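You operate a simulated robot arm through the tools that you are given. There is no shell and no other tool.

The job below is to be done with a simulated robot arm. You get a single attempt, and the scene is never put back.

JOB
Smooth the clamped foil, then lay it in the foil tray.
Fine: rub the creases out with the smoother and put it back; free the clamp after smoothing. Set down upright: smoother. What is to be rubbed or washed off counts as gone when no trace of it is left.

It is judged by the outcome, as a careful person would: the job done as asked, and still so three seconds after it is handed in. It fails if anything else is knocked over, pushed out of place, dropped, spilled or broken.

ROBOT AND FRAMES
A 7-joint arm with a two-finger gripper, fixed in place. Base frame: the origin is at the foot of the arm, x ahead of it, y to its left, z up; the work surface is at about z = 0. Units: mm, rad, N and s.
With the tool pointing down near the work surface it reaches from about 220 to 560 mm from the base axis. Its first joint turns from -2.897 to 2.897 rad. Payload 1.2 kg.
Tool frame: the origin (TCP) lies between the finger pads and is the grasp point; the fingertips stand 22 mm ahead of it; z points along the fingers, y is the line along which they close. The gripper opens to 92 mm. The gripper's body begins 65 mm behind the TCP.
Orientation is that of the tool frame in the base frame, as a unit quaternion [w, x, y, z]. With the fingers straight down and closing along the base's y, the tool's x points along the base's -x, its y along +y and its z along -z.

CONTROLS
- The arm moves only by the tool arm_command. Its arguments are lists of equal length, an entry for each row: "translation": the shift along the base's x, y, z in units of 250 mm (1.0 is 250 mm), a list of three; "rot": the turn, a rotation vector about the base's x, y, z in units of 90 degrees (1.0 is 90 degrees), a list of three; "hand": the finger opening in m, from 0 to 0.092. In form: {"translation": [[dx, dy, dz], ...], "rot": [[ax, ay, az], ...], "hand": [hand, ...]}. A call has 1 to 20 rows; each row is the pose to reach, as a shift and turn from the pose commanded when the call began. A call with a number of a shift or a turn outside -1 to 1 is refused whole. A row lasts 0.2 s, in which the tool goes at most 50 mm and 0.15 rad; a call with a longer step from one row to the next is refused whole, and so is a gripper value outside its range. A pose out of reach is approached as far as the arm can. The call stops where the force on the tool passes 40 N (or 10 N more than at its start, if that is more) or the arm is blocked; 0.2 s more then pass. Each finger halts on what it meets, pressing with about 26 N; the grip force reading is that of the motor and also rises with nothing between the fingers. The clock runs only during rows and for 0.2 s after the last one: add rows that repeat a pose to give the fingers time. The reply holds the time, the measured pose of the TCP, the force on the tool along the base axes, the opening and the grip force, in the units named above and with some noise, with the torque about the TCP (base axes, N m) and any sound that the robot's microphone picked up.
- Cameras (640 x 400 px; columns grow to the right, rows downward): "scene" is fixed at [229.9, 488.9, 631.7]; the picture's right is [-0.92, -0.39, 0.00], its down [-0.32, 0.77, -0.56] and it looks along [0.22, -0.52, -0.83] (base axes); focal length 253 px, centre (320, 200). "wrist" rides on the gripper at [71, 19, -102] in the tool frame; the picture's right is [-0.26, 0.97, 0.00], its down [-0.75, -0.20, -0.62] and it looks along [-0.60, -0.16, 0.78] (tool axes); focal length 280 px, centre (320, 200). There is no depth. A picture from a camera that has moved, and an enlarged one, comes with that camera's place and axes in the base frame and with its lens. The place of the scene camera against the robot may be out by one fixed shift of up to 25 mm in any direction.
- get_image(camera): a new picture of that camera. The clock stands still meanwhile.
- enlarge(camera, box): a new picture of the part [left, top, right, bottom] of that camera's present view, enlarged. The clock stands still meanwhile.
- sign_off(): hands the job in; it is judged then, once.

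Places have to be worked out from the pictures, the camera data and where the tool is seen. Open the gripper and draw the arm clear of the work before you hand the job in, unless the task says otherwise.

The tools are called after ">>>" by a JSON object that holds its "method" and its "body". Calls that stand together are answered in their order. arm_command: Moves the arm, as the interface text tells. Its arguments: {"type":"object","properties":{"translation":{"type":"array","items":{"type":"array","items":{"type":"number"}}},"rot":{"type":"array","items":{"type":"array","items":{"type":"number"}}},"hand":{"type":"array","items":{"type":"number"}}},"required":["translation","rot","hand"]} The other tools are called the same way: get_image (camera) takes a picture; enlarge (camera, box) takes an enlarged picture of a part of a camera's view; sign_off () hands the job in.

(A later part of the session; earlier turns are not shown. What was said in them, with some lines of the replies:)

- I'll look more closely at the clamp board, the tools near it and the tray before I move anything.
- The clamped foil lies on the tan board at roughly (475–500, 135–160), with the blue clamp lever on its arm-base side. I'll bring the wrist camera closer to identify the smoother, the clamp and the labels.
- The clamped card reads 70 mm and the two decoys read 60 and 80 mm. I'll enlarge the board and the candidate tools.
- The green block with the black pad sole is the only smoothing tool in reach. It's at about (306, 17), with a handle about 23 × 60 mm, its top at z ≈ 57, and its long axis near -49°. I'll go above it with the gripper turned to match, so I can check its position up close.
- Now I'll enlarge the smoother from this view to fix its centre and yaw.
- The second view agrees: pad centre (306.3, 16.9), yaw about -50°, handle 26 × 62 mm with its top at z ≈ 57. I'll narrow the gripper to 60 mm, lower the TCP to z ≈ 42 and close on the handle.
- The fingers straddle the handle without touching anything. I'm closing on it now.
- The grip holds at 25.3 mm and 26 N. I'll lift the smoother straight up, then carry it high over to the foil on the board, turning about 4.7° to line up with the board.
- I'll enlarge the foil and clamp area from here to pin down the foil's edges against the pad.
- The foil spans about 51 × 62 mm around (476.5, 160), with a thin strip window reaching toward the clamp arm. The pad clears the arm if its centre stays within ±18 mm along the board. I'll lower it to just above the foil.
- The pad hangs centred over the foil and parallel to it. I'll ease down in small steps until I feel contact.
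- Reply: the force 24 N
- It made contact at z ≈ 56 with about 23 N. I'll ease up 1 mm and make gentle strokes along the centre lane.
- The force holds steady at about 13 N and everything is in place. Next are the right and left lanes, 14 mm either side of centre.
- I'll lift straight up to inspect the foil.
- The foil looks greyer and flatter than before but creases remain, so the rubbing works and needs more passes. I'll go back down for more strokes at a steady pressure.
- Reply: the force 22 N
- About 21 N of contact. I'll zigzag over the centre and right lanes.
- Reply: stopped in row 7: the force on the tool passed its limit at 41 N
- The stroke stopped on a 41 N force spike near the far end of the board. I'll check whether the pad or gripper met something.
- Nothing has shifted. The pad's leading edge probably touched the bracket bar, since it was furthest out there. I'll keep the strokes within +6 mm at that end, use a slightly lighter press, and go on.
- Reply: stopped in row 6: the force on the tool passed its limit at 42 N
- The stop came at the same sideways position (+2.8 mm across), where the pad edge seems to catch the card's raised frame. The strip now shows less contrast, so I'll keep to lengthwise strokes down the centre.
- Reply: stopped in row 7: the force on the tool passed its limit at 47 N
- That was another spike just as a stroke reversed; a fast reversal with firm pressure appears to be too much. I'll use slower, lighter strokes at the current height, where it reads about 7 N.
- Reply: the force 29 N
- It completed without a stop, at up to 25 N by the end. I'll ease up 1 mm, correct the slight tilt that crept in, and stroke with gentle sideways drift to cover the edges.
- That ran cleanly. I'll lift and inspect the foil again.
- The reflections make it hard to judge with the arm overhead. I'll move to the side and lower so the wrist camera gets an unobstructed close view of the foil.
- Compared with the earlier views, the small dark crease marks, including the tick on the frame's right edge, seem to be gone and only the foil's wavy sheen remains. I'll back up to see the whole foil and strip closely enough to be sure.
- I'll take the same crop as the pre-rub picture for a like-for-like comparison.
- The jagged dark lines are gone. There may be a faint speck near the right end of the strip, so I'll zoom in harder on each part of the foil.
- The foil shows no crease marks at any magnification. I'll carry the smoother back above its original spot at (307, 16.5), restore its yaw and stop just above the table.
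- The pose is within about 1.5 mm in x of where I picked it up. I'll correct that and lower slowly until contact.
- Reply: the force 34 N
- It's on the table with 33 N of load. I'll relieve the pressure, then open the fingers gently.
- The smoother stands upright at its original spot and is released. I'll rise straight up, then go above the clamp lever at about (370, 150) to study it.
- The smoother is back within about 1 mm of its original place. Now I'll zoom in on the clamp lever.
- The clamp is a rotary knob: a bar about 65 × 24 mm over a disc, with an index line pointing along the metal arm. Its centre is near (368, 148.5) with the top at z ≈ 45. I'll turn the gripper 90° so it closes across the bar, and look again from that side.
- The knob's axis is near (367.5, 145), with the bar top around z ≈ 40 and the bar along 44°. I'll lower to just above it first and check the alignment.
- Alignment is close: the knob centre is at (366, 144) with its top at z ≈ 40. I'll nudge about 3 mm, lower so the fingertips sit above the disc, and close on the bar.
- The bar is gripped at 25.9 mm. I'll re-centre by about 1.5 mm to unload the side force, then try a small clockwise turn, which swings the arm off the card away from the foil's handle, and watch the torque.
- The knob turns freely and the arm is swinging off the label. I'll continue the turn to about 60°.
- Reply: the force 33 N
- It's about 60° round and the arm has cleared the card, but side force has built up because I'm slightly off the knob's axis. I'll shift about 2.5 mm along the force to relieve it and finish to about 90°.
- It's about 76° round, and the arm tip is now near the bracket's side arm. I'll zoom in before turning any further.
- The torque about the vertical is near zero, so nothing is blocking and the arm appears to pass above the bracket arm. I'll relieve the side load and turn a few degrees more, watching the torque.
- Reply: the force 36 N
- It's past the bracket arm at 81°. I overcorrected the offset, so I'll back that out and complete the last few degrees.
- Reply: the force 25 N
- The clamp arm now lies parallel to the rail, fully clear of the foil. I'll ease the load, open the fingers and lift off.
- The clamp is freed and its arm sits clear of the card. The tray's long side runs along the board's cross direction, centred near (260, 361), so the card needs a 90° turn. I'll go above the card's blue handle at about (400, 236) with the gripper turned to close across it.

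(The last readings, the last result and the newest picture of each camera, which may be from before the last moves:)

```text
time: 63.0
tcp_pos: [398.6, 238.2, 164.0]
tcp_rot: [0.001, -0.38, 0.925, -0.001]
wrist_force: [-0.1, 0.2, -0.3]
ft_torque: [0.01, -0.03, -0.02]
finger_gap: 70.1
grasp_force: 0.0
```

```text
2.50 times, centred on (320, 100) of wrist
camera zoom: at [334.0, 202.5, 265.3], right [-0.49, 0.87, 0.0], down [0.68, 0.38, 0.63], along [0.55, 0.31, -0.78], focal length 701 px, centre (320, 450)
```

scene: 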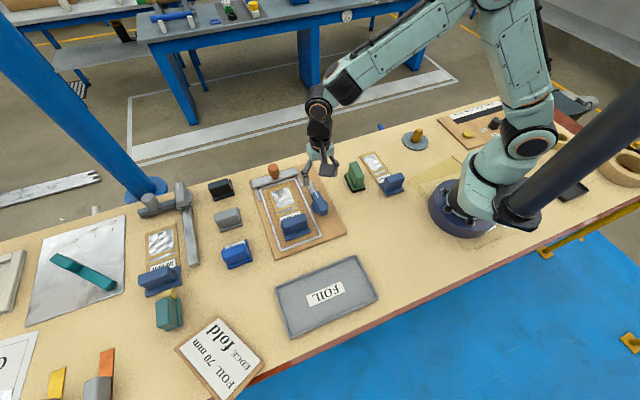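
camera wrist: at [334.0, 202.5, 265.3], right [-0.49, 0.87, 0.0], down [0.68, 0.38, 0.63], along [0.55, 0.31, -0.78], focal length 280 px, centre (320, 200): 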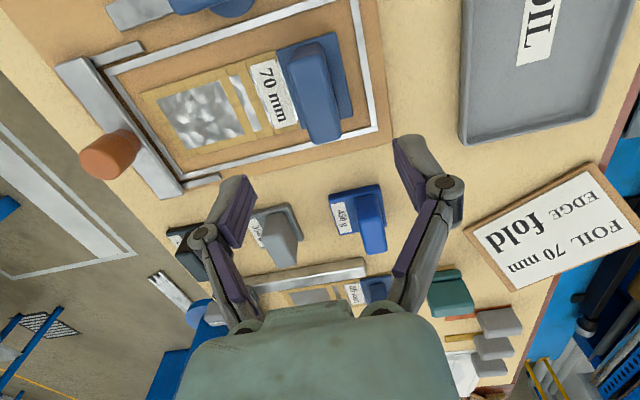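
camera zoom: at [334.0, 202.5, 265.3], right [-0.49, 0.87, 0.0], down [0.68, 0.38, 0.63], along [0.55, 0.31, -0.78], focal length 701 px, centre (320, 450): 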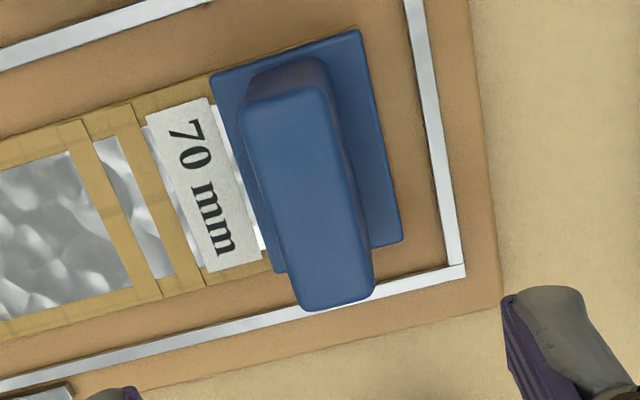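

The handle is 24 × 61 mm, centred at (398.2, 236.2) with its top at z ≈ 59. I'll lower over it to TCP z ≈ 45 and grip.

>>> {"method": "arm_command", "body": {"translation": [[0, -0.005, -0.12], [0, -0.009, -0.26], [0, -0.009, -0.38], [0, -0.009, -0.44], [0, -0.009, -0.474], [0, -0.009, -0.474], [0, -0.009, -0.474], [0, -0.009, -0.474], [0, -0.009, -0.474], [0, -0.009, -0.474], [0, -0.009, -0.474]], "rot": [[0, 0, 0], [0, 0, 0], [0, 0, 0], [0, 0, 0], [0, 0, 0], [0, 0, 0], [0, 0, 0], [0, 0, 0], [0, 0, 0], [0, 0, 0], [0, 0, 0]], "hand": [0.07, 0.065, 0.06, 0.06, 0.06, 0.06, 0.045, 0.03, 0.01, 0.01, 0.01]}}

>>> {"method": "get_image", "body": {"camera": "wrist"}}

>>> {"method": "enlarge", "body": {"camera": "scene", "box": [240, 170, 350, 250]}}

```text
time: 65.3
tcp_pos: [400.9, 235.1, 45.7]
tcp_rot: [0.001, -0.38, 0.925, -0.001]
wrist_force: [1.1, -0.5, 1.0]
ft_torque: [-0.05, 0.04, 0.06]
finger_gap: 25.2
grasp_force: 25.4
```

```text
taken
camera wrist: at [334.6, 199.6, 146.6], right [-0.49, 0.87, 0.0], down [0.68, 0.38, 0.63], along [0.55, 0.31, -0.78], focal length 280 px, centre (320, 200)
```

wrist: 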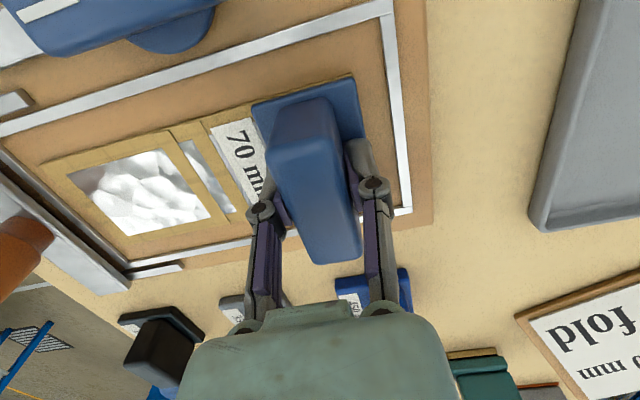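

```text
5.00 times, centred on (295, 210) of scene
camera zoom: at [229.9, 488.9, 631.7], right [-0.92, -0.39, 0.0], down [-0.32, 0.77, -0.56], along [0.22, -0.52, -0.83], focal length 1266 px, centre (445, 150)
```

zoom: 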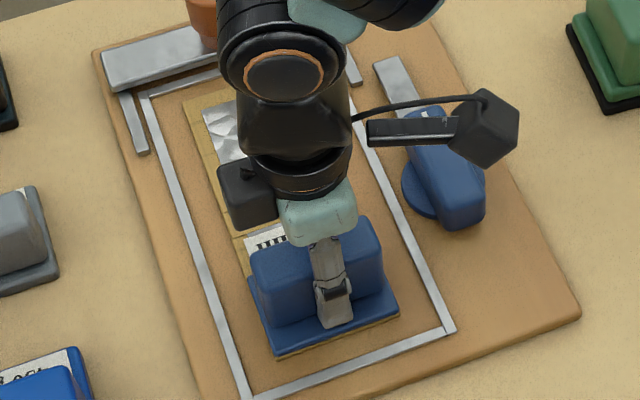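

The handle is held at 25 mm and 25 N. I'll lift straight up slowly and check that the card comes up level.

>>> {"method": "arm_command", "body": {"translation": [[0, 0, 0.02], [0, 0, 0.06], [0, 0, 0.12], [0, 0, 0.2], [0, 0, 0.3], [0, 0, 0.4], [0, 0, 0.44], [0, 0, 0.44]], "rot": [[0, 0, 0], [0, 0, 0], [0, 0, 0], [0, 0, 0], [0, 0, 0], [0, 0, 0], [0, 0, 0], [0, 0, 0]], "hand": [0.01, 0.01, 0.01, 0.01, 0.01, 0.01, 0.01, 0.01]}}

>>> {"method": "get_image", "body": {"camera": "wrist"}}

>>> {"method": "get_image", "body": {"camera": "scene"}}

```text
time: 67.2
tcp_pos: [400.2, 236.6, 155.8]
tcp_rot: [0.001, -0.379, 0.925, 0.0]
wrist_force: [-0.3, 0.4, 0.2]
ft_torque: [-0.02, -0.03, -0.02]
finger_gap: 25.0
grasp_force: 25.8
```

```text
taken
camera wrist: at [334.1, 200.7, 256.2], right [-0.49, 0.87, 0.0], down [0.68, 0.38, 0.63], along [0.55, 0.31, -0.78], focal length 280 px, centre (320, 200)
```

wrist: 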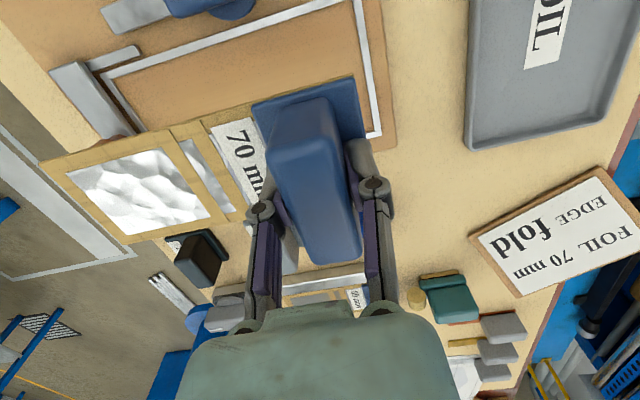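

```text
taken
```

scene: 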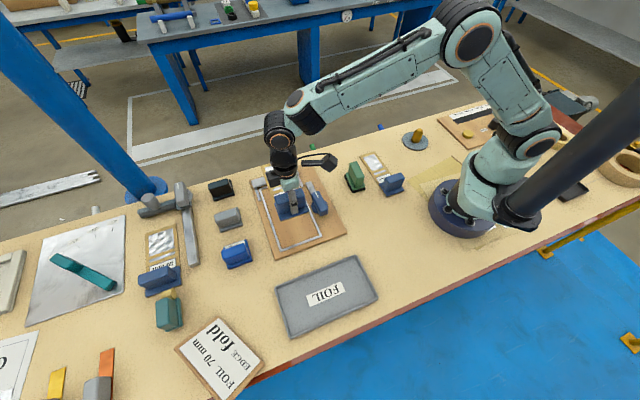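

The card came up level and extends about 150 mm from the TCP toward the foil end and 27 mm the other way, roughly 177 × 67 mm overall. I'll look at the tray more closely to place it precisely.

>>> {"method": "enlarge", "body": {"camera": "wrist", "box": [440, 0, 640, 160]}}

>>> {"method": "enlarge", "body": {"camera": "scene", "box": [260, 240, 400, 350]}}

```text
2.50 times, centred on (540, 80) of wrist
camera zoom: at [334.1, 200.7, 256.2], right [-0.49, 0.87, 0.0], down [0.68, 0.38, 0.63], along [0.55, 0.31, -0.78], focal length 701 px, centre (-230, 500)
```

zoom: 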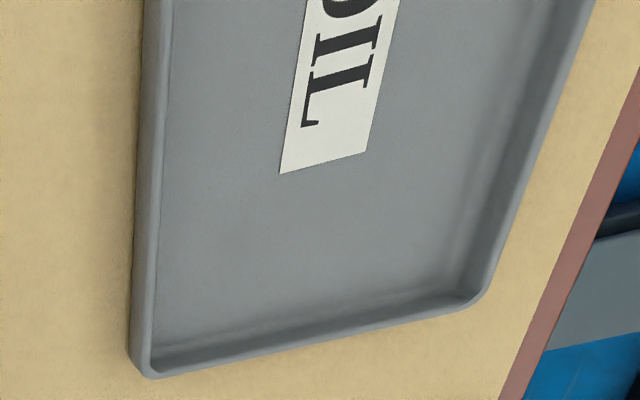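

```text
3.64 times, centred on (330, 295) of scene
camera zoom: at [229.9, 488.9, 631.7], right [-0.92, -0.39, 0.0], down [-0.32, 0.77, -0.56], along [0.22, -0.52, -0.83], focal length 921 px, centre (284, -146)
```

zoom: 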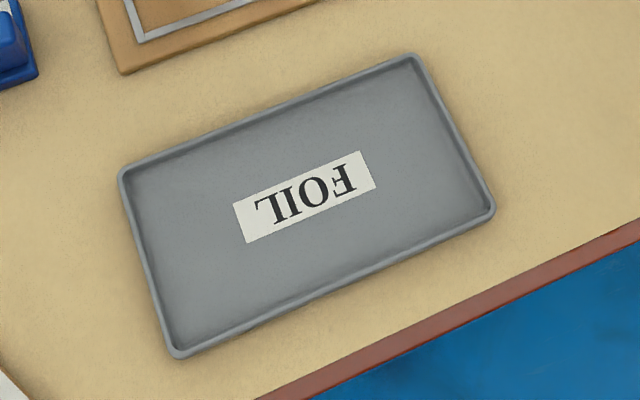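

From both cameras the tray's outer edge is about 214 × 113 mm, centred at (260, 357) with its long axis near 46°. I'll carry the card there at height while turning it -89°, aiming the TCP at (303, 401) so the card is centred in the tray.

>>> {"method": "arm_command", "body": {"translation": [[-0.03, 0.055, 0], [-0.06, 0.11, 0], [-0.095, 0.165, 0], [-0.127, 0.22, 0], [-0.16, 0.275, 0], [-0.19, 0.33, 0], [-0.222, 0.385, 0], [-0.254, 0.44, 0], [-0.286, 0.495, 0], [-0.318, 0.55, 0], [-0.35, 0.605, 0], [-0.381, 0.659, 0], [-0.381, 0.659, 0], [-0.381, 0.659, 0]], "rot": [[0, 0, -0.08], [0, 0, -0.16], [0, 0, -0.24], [0, 0, -0.32], [0, 0, -0.4], [0, 0, -0.48], [0, 0, -0.56], [0, 0, -0.64], [0, 0, -0.72], [0, 0, -0.8], [0, 0, -0.88], [0, 0, -0.95], [0, 0, -0.9856], [0, 0, -0.9856]], "hand": [0.01, 0.01, 0.01, 0.01, 0.01, 0.01, 0.01, 0.01, 0.01, 0.01, 0.01, 0.01, 0.01, 0.01]}}

>>> {"method": "get_image", "body": {"camera": "wrist"}}

>>> {"method": "get_image", "body": {"camera": "scene"}}

```text
time: 70.2
tcp_pos: [306.2, 400.4, 157.1]
tcp_rot: [0.001, 0.376, 0.927, -0.002]
wrist_force: [0.0, -0.6, -0.2]
ft_torque: [-0.01, -0.02, 0.01]
finger_gap: 24.9
grasp_force: 25.9
```

```text
taken
camera wrist: at [266.1, 464.3, 257.3], right [0.86, 0.51, 0.0], down [0.4, -0.67, 0.63], along [0.32, -0.54, -0.78], focal length 280 px, centre (320, 200)
```

wrist: 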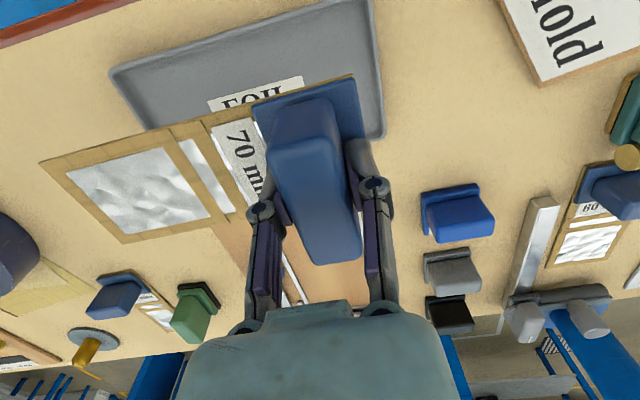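

```text
taken
```

scene: 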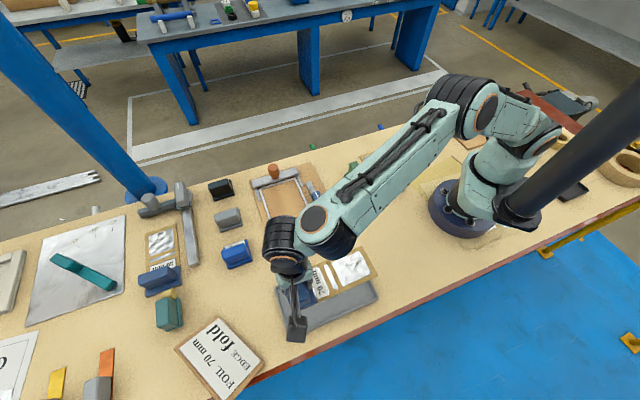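

The card hangs over the tray and looks aligned. I'll zoom in on the tray edges from here to refine the offset before lowering.

>>> {"method": "enlarge", "body": {"camera": "wrist", "box": [230, 0, 410, 160]}}

>>> {"method": "enlarge", "body": {"camera": "wrist", "box": [20, 30, 280, 250]}}

>>> {"method": "enlarge", "body": {"camera": "scene", "box": [260, 230, 400, 350]}}

```text
2.50 times, centred on (320, 80) of wrist
camera zoom: at [266.1, 464.3, 257.3], right [0.86, 0.51, 0.0], down [0.4, -0.67, 0.63], along [0.32, -0.54, -0.78], focal length 701 px, centre (320, 500)
```

zoom: 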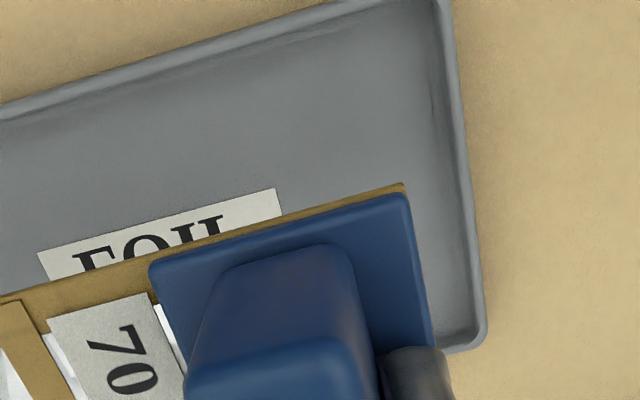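

```text
1.82 times, centred on (150, 140) of wrist
camera zoom: at [266.1, 464.3, 257.3], right [0.86, 0.51, 0.0], down [0.4, -0.67, 0.63], along [0.32, -0.54, -0.78], focal length 510 px, centre (629, 309)
```

zoom: 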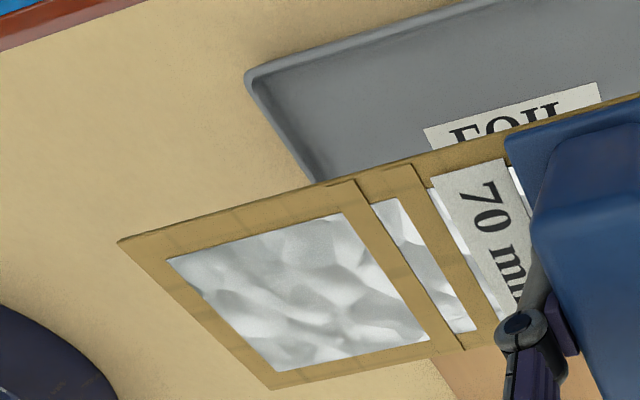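

```text
3.33 times, centred on (330, 290) of scene
camera zoom: at [229.9, 488.9, 631.7], right [-0.92, -0.39, 0.0], down [-0.32, 0.77, -0.56], along [0.22, -0.52, -0.83], focal length 844 px, centre (287, -100)
```

zoom: 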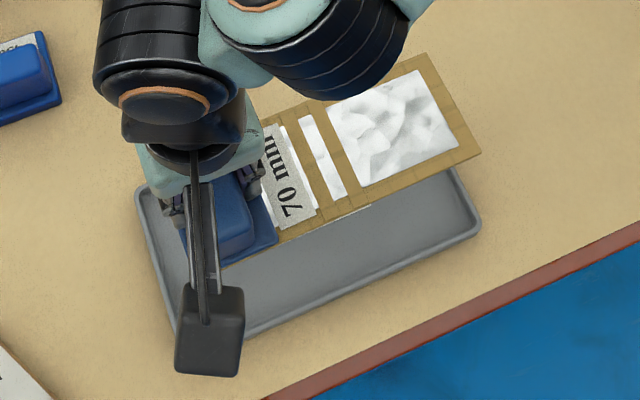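

The card measures 178 mm long and sits about 5.5 mm short of centred lengthwise. I'll shift that much and lower to just above the tray, then check the clearances.

>>> {"method": "arm_command", "body": {"translation": [[0.008, 0.008, -0.05], [0.0153, 0.0158, -0.17], [0.0153, 0.0158, -0.29], [0.0153, 0.0158, -0.37], [0.0153, 0.0158, -0.4], [0.0153, 0.0158, -0.4]], "rot": [[0, 0, 0], [0, 0, 0], [0, 0, 0], [0, 0, 0], [0, 0, 0], [0, 0, 0]], "hand": [0.01, 0.01, 0.01, 0.01, 0.01, 0.01]}}

>>> {"method": "get_image", "body": {"camera": "wrist"}}

>>> {"method": "enlarge", "body": {"camera": "scene", "box": [260, 230, 400, 350]}}

```text
time: 71.5
tcp_pos: [309.7, 405.3, 53.8]
tcp_rot: [0.0, 0.376, 0.927, -0.001]
wrist_force: [1.1, 0.1, -1.3]
ft_torque: [-0.02, 0.0, 0.0]
finger_gap: 25.0
grasp_force: 25.9
```

```text
taken
camera wrist: at [271.0, 468.6, 155.9], right [0.86, 0.51, 0.0], down [0.4, -0.67, 0.63], along [0.32, -0.54, -0.78], focal length 280 px, centre (320, 200)
```

wrist: 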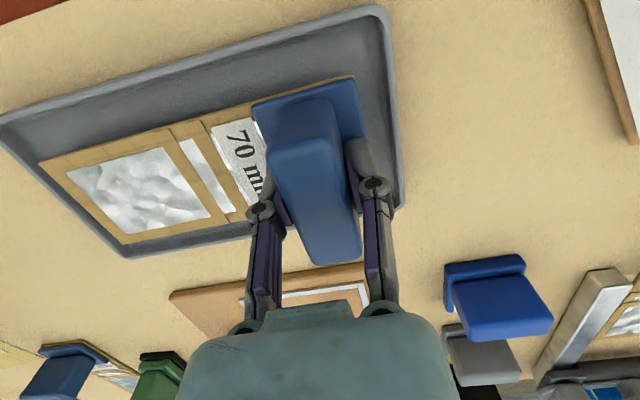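

```text
3.33 times, centred on (330, 290) of scene
camera zoom: at [229.9, 488.9, 631.7], right [-0.92, -0.39, 0.0], down [-0.32, 0.77, -0.56], along [0.22, -0.52, -0.83], focal length 844 px, centre (287, -100)
```

zoom: 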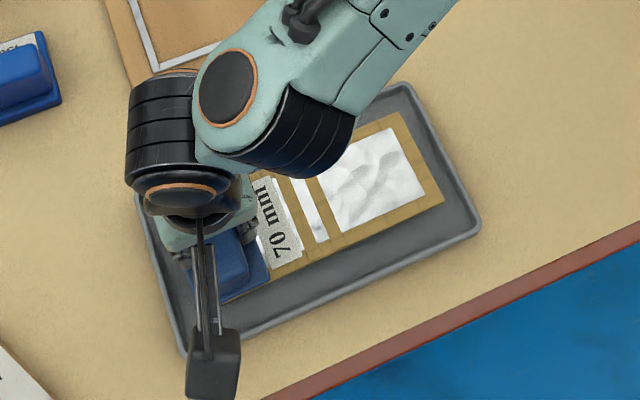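

The card is within about 2 mm of the tray centre with a safe margin on every side. I'll lower slowly until it touches the tray floor.

>>> {"method": "arm_command", "body": {"translation": [[0.002, 0.002, -0.016], [0.002, 0.002, -0.032], [0.002, 0.002, -0.044], [0.002, 0.002, -0.052], [0.002, 0.002, -0.056], [0.002, 0.002, -0.056]], "rot": [[0, 0, 0], [0, 0, 0], [0, 0, 0], [0, 0, 0], [0, 0, 0], [0, 0, 0]], "hand": [0.01, 0.01, 0.01, 0.01, 0.01, 0.01]}}

```text
time: 73.0
tcp_pos: [309.1, 405.4, 41.2]
tcp_rot: [0.0, 0.375, 0.927, -0.002]
wrist_force: [0.1, -0.9, -0.7]
ft_torque: [0.02, -0.03, 0.02]
finger_gap: 25.3
grasp_force: 26.5
```

No contact yet at z ≈ 41, so I'll continue down in 1 mm steps.

>>> {"method": "arm_command", "body": {"translation": [[0, 0, -0.004], [0, 0, -0.008], [0, 0, -0.012], [0, 0, -0.012]], "rot": [[0, 0, 0], [0, 0, 0], [0, 0, 0], [0, 0, 0]], "hand": [0.01, 0.01, 0.01, 0.01]}}

```text
time: 74.0
tcp_pos: [309.5, 405.8, 39.1]
tcp_rot: [0.001, 0.376, 0.927, -0.001]
wrist_force: [-2.9, -3.4, 18.1]
ft_torque: [-0.15, 0.04, -0.03]
finger_gap: 25.0
grasp_force: 26.0
```

The card is on the tray floor with 18 N of contact. I'll relieve the pressure, open the fingers and rise straight up.

>>> {"method": "arm_command", "body": {"translation": [[0, 0, 0.004], [0, 0, 0.006], [0, 0, 0.006], [0, 0, 0.006], [0, 0, 0.006], [0, 0, 0.006], [0, 0, 0.006], [0, 0, 0.1], [0, 0, 0.24], [0, 0, 0.4], [0, 0, 0.5], [0, 0, 0.5]], "rot": [[0, 0, 0], [0, 0, 0], [0, 0, 0], [0, 0, 0], [0, 0, 0], [0, 0, 0], [0, 0, 0], [0, 0, 0], [0, 0, 0], [0, 0, 0], [0, 0, 0], [0, 0, 0]], "hand": [0.01, 0.01, 0.028, 0.036, 0.046, 0.056, 0.06, 0.06, 0.06, 0.06, 0.06, 0.06]}}

>>> {"method": "get_image", "body": {"camera": "wrist"}}

>>> {"method": "get_image", "body": {"camera": "scene"}}

```text
time: 76.5
tcp_pos: [310.4, 403.7, 164.0]
tcp_rot: [0.001, 0.376, 0.927, -0.001]
wrist_force: [0.5, 0.9, 0.8]
ft_torque: [0.01, 0.01, 0.0]
finger_gap: 60.2
grasp_force: 0.0
```

```text
taken
camera wrist: at [271.5, 468.3, 264.4], right [0.86, 0.51, 0.0], down [0.4, -0.67, 0.63], along [0.32, -0.54, -0.78], focal length 280 px, centre (320, 200)
```

wrist: 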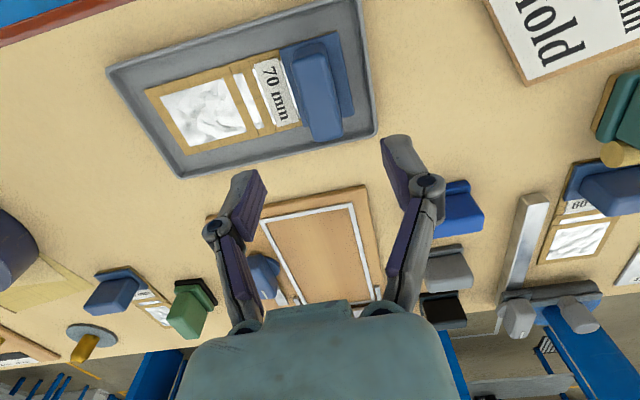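

```text
taken
```

scene: 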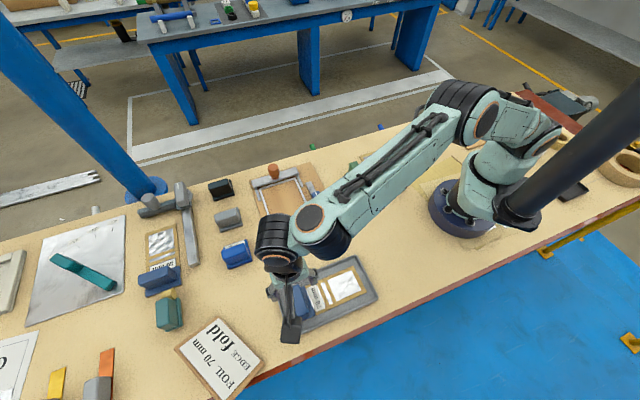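

The card lies flat in the tray. I'll inspect the foil surface here, and compare it with an untouched foil.

>>> {"method": "enlarge", "body": {"camera": "wrist", "box": [100, 0, 380, 180]}}

>>> {"method": "enlarge", "body": {"camera": "wrist", "box": [140, 50, 310, 160]}}

>>> {"method": "enlarge", "body": {"camera": "wrist", "box": [530, 160, 640, 270]}}

```text
2.22 times, centred on (240, 90) of wrist
camera zoom: at [271.5, 468.3, 264.4], right [0.86, 0.51, 0.0], down [0.4, -0.67, 0.63], along [0.32, -0.54, -0.78], focal length 623 px, centre (498, 444)
```

zoom: 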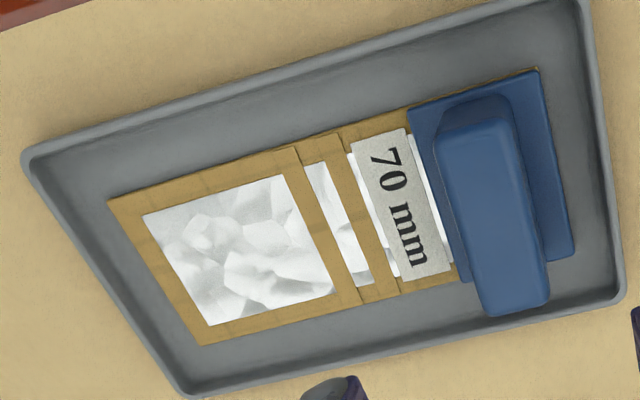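

```text
3.64 times, centred on (225, 105) of wrist
camera zoom: at [271.5, 468.3, 264.4], right [0.86, 0.51, 0.0], down [0.4, -0.67, 0.63], along [0.32, -0.54, -0.78], focal length 1020 px, centre (666, 546)
```

zoom: 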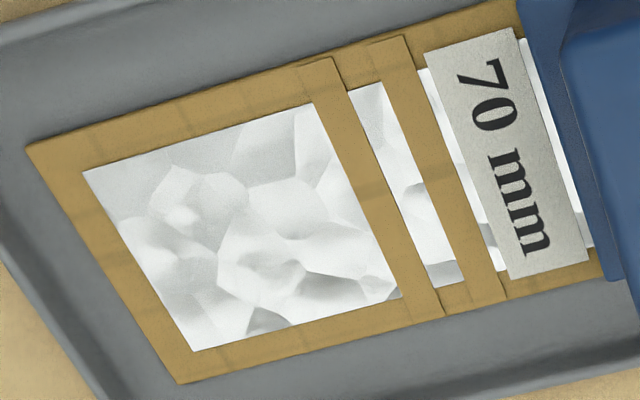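

```text
3.64 times, centred on (585, 215) of wrist
camera zoom: at [271.5, 468.3, 264.4], right [0.86, 0.51, 0.0], down [0.4, -0.67, 0.63], along [0.32, -0.54, -0.78], focal length 1020 px, centre (-644, 146)
```

zoom: 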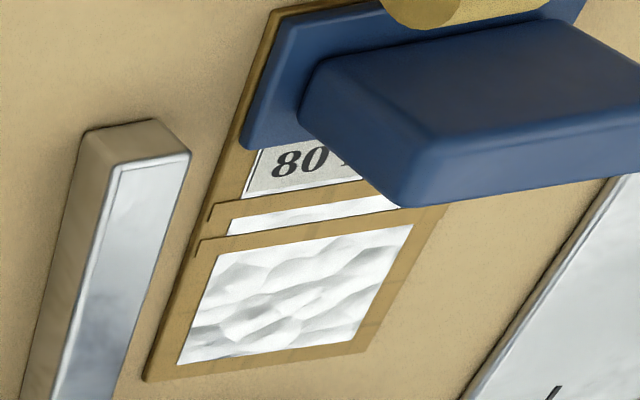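

The foil is free of crease marks, with only the natural sheen the untouched foils share, and it sits inside the tray. I'll raise the arm, draw it clear of the work and do a final check of everything.

>>> {"method": "arm_command", "body": {"translation": [[0, 0, 0.15], [0, 0, 0.32], [0, 0, 0.5], [0, -0.1, 0.62], [0, -0.28, 0.66], [0, -0.46, 0.66], [0, -0.64, 0.66], [0, -0.82, 0.66], [0, -0.98, 0.66], [0, -0.98, 0.66]], "rot": [[0, 0, 0], [0, 0, 0], [0, 0, 0], [0, 0, 0], [0, 0, 0], [0, 0, 0], [0, 0, 0], [0, 0, 0], [0, 0, 0], [0, 0, 0]], "hand": [0.08, 0.09, 0.09, 0.09, 0.09, 0.09, 0.09, 0.09, 0.09, 0.09]}}

>>> {"method": "get_image", "body": {"camera": "scene"}}

>>> {"method": "enlarge", "body": {"camera": "scene", "box": [230, 140, 400, 340]}}

>>> {"method": "enlarge", "body": {"camera": "scene", "box": [300, 240, 380, 310]}}

```text
time: 78.8
tcp_pos: [309.7, 159.8, 330.5]
tcp_rot: [0.0, 0.376, 0.927, 0.0]
wrist_force: [0.6, -0.8, -0.6]
ft_torque: [0.01, -0.03, -0.02]
finger_gap: 90.0
grasp_force: 0.0
```

```text
taken
```

scene: 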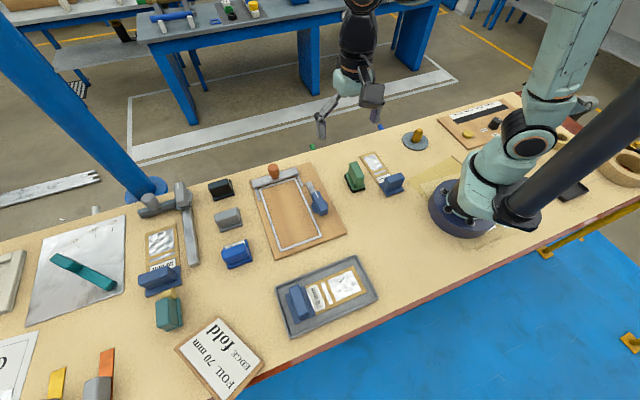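

```text
2.00 times, centred on (315, 240) of scene
camera zoom: at [229.9, 488.9, 631.7], right [-0.92, -0.39, 0.0], down [-0.32, 0.77, -0.56], along [0.22, -0.52, -0.83], focal length 506 px, centre (330, 120)
```

zoom: 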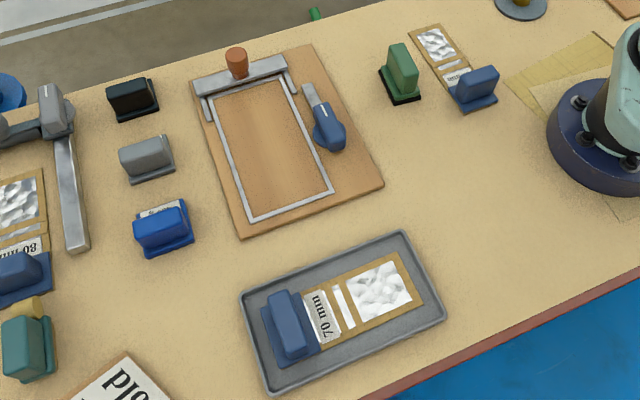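

```text
5.71 times, centred on (340, 275) of scene
camera zoom: at [229.9, 488.9, 631.7], right [-0.92, -0.39, 0.0], down [-0.32, 0.77, -0.56], along [0.22, -0.52, -0.83], focal length 1447 px, centre (206, -229)
```

zoom: 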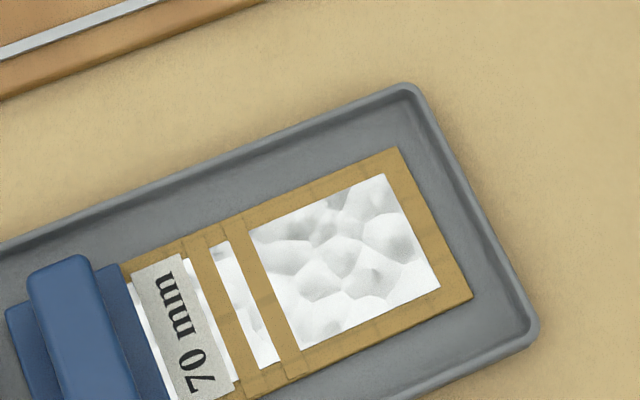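

The last pictures show the foil lying flat in the tray with no crease lines, and the smoother upright in its original place. The clamp is swung free, nothing else has moved, and the gripper is open and clear, so I'm handing in.

>>> {"method": "sign_off", "body": {}}

```text
The job is handed in.
```

The 70 mm foil is smoothed and lying flat in the foil tray, and I've handed the job in.

- **Smoothing:** I rubbed the foil with the green smoother, covering the whole face. The dark crease marks seen at the start are gone in the close-up pictures. What remains is a wavy sheen, which the two untouched foils also show.
- **Force stops:** Three strokes stopped partway when the force passed the 40 N limit. Pictures after the first two showed nothing displaced, and the board, bracket and card looked undisturbed later. I went on with slower, lighter strokes.
- **Smoother:** It is back upright, within about 1 mm of where it started.
- **Clamp:** I freed it after smoothing by turning the knob about 90°. The arm now lies alongside the rail, clear of where the foil was.
- **Foil:** It sits within a few millimetres of the tray's centre, label up.
- **Sign:** The sign on the bench also says "EDGE fold". The job didn't ask for a fold, so I left the edge as it was.

Nothing else looked moved in the last pictures, and the arm finished open and clear of the work.
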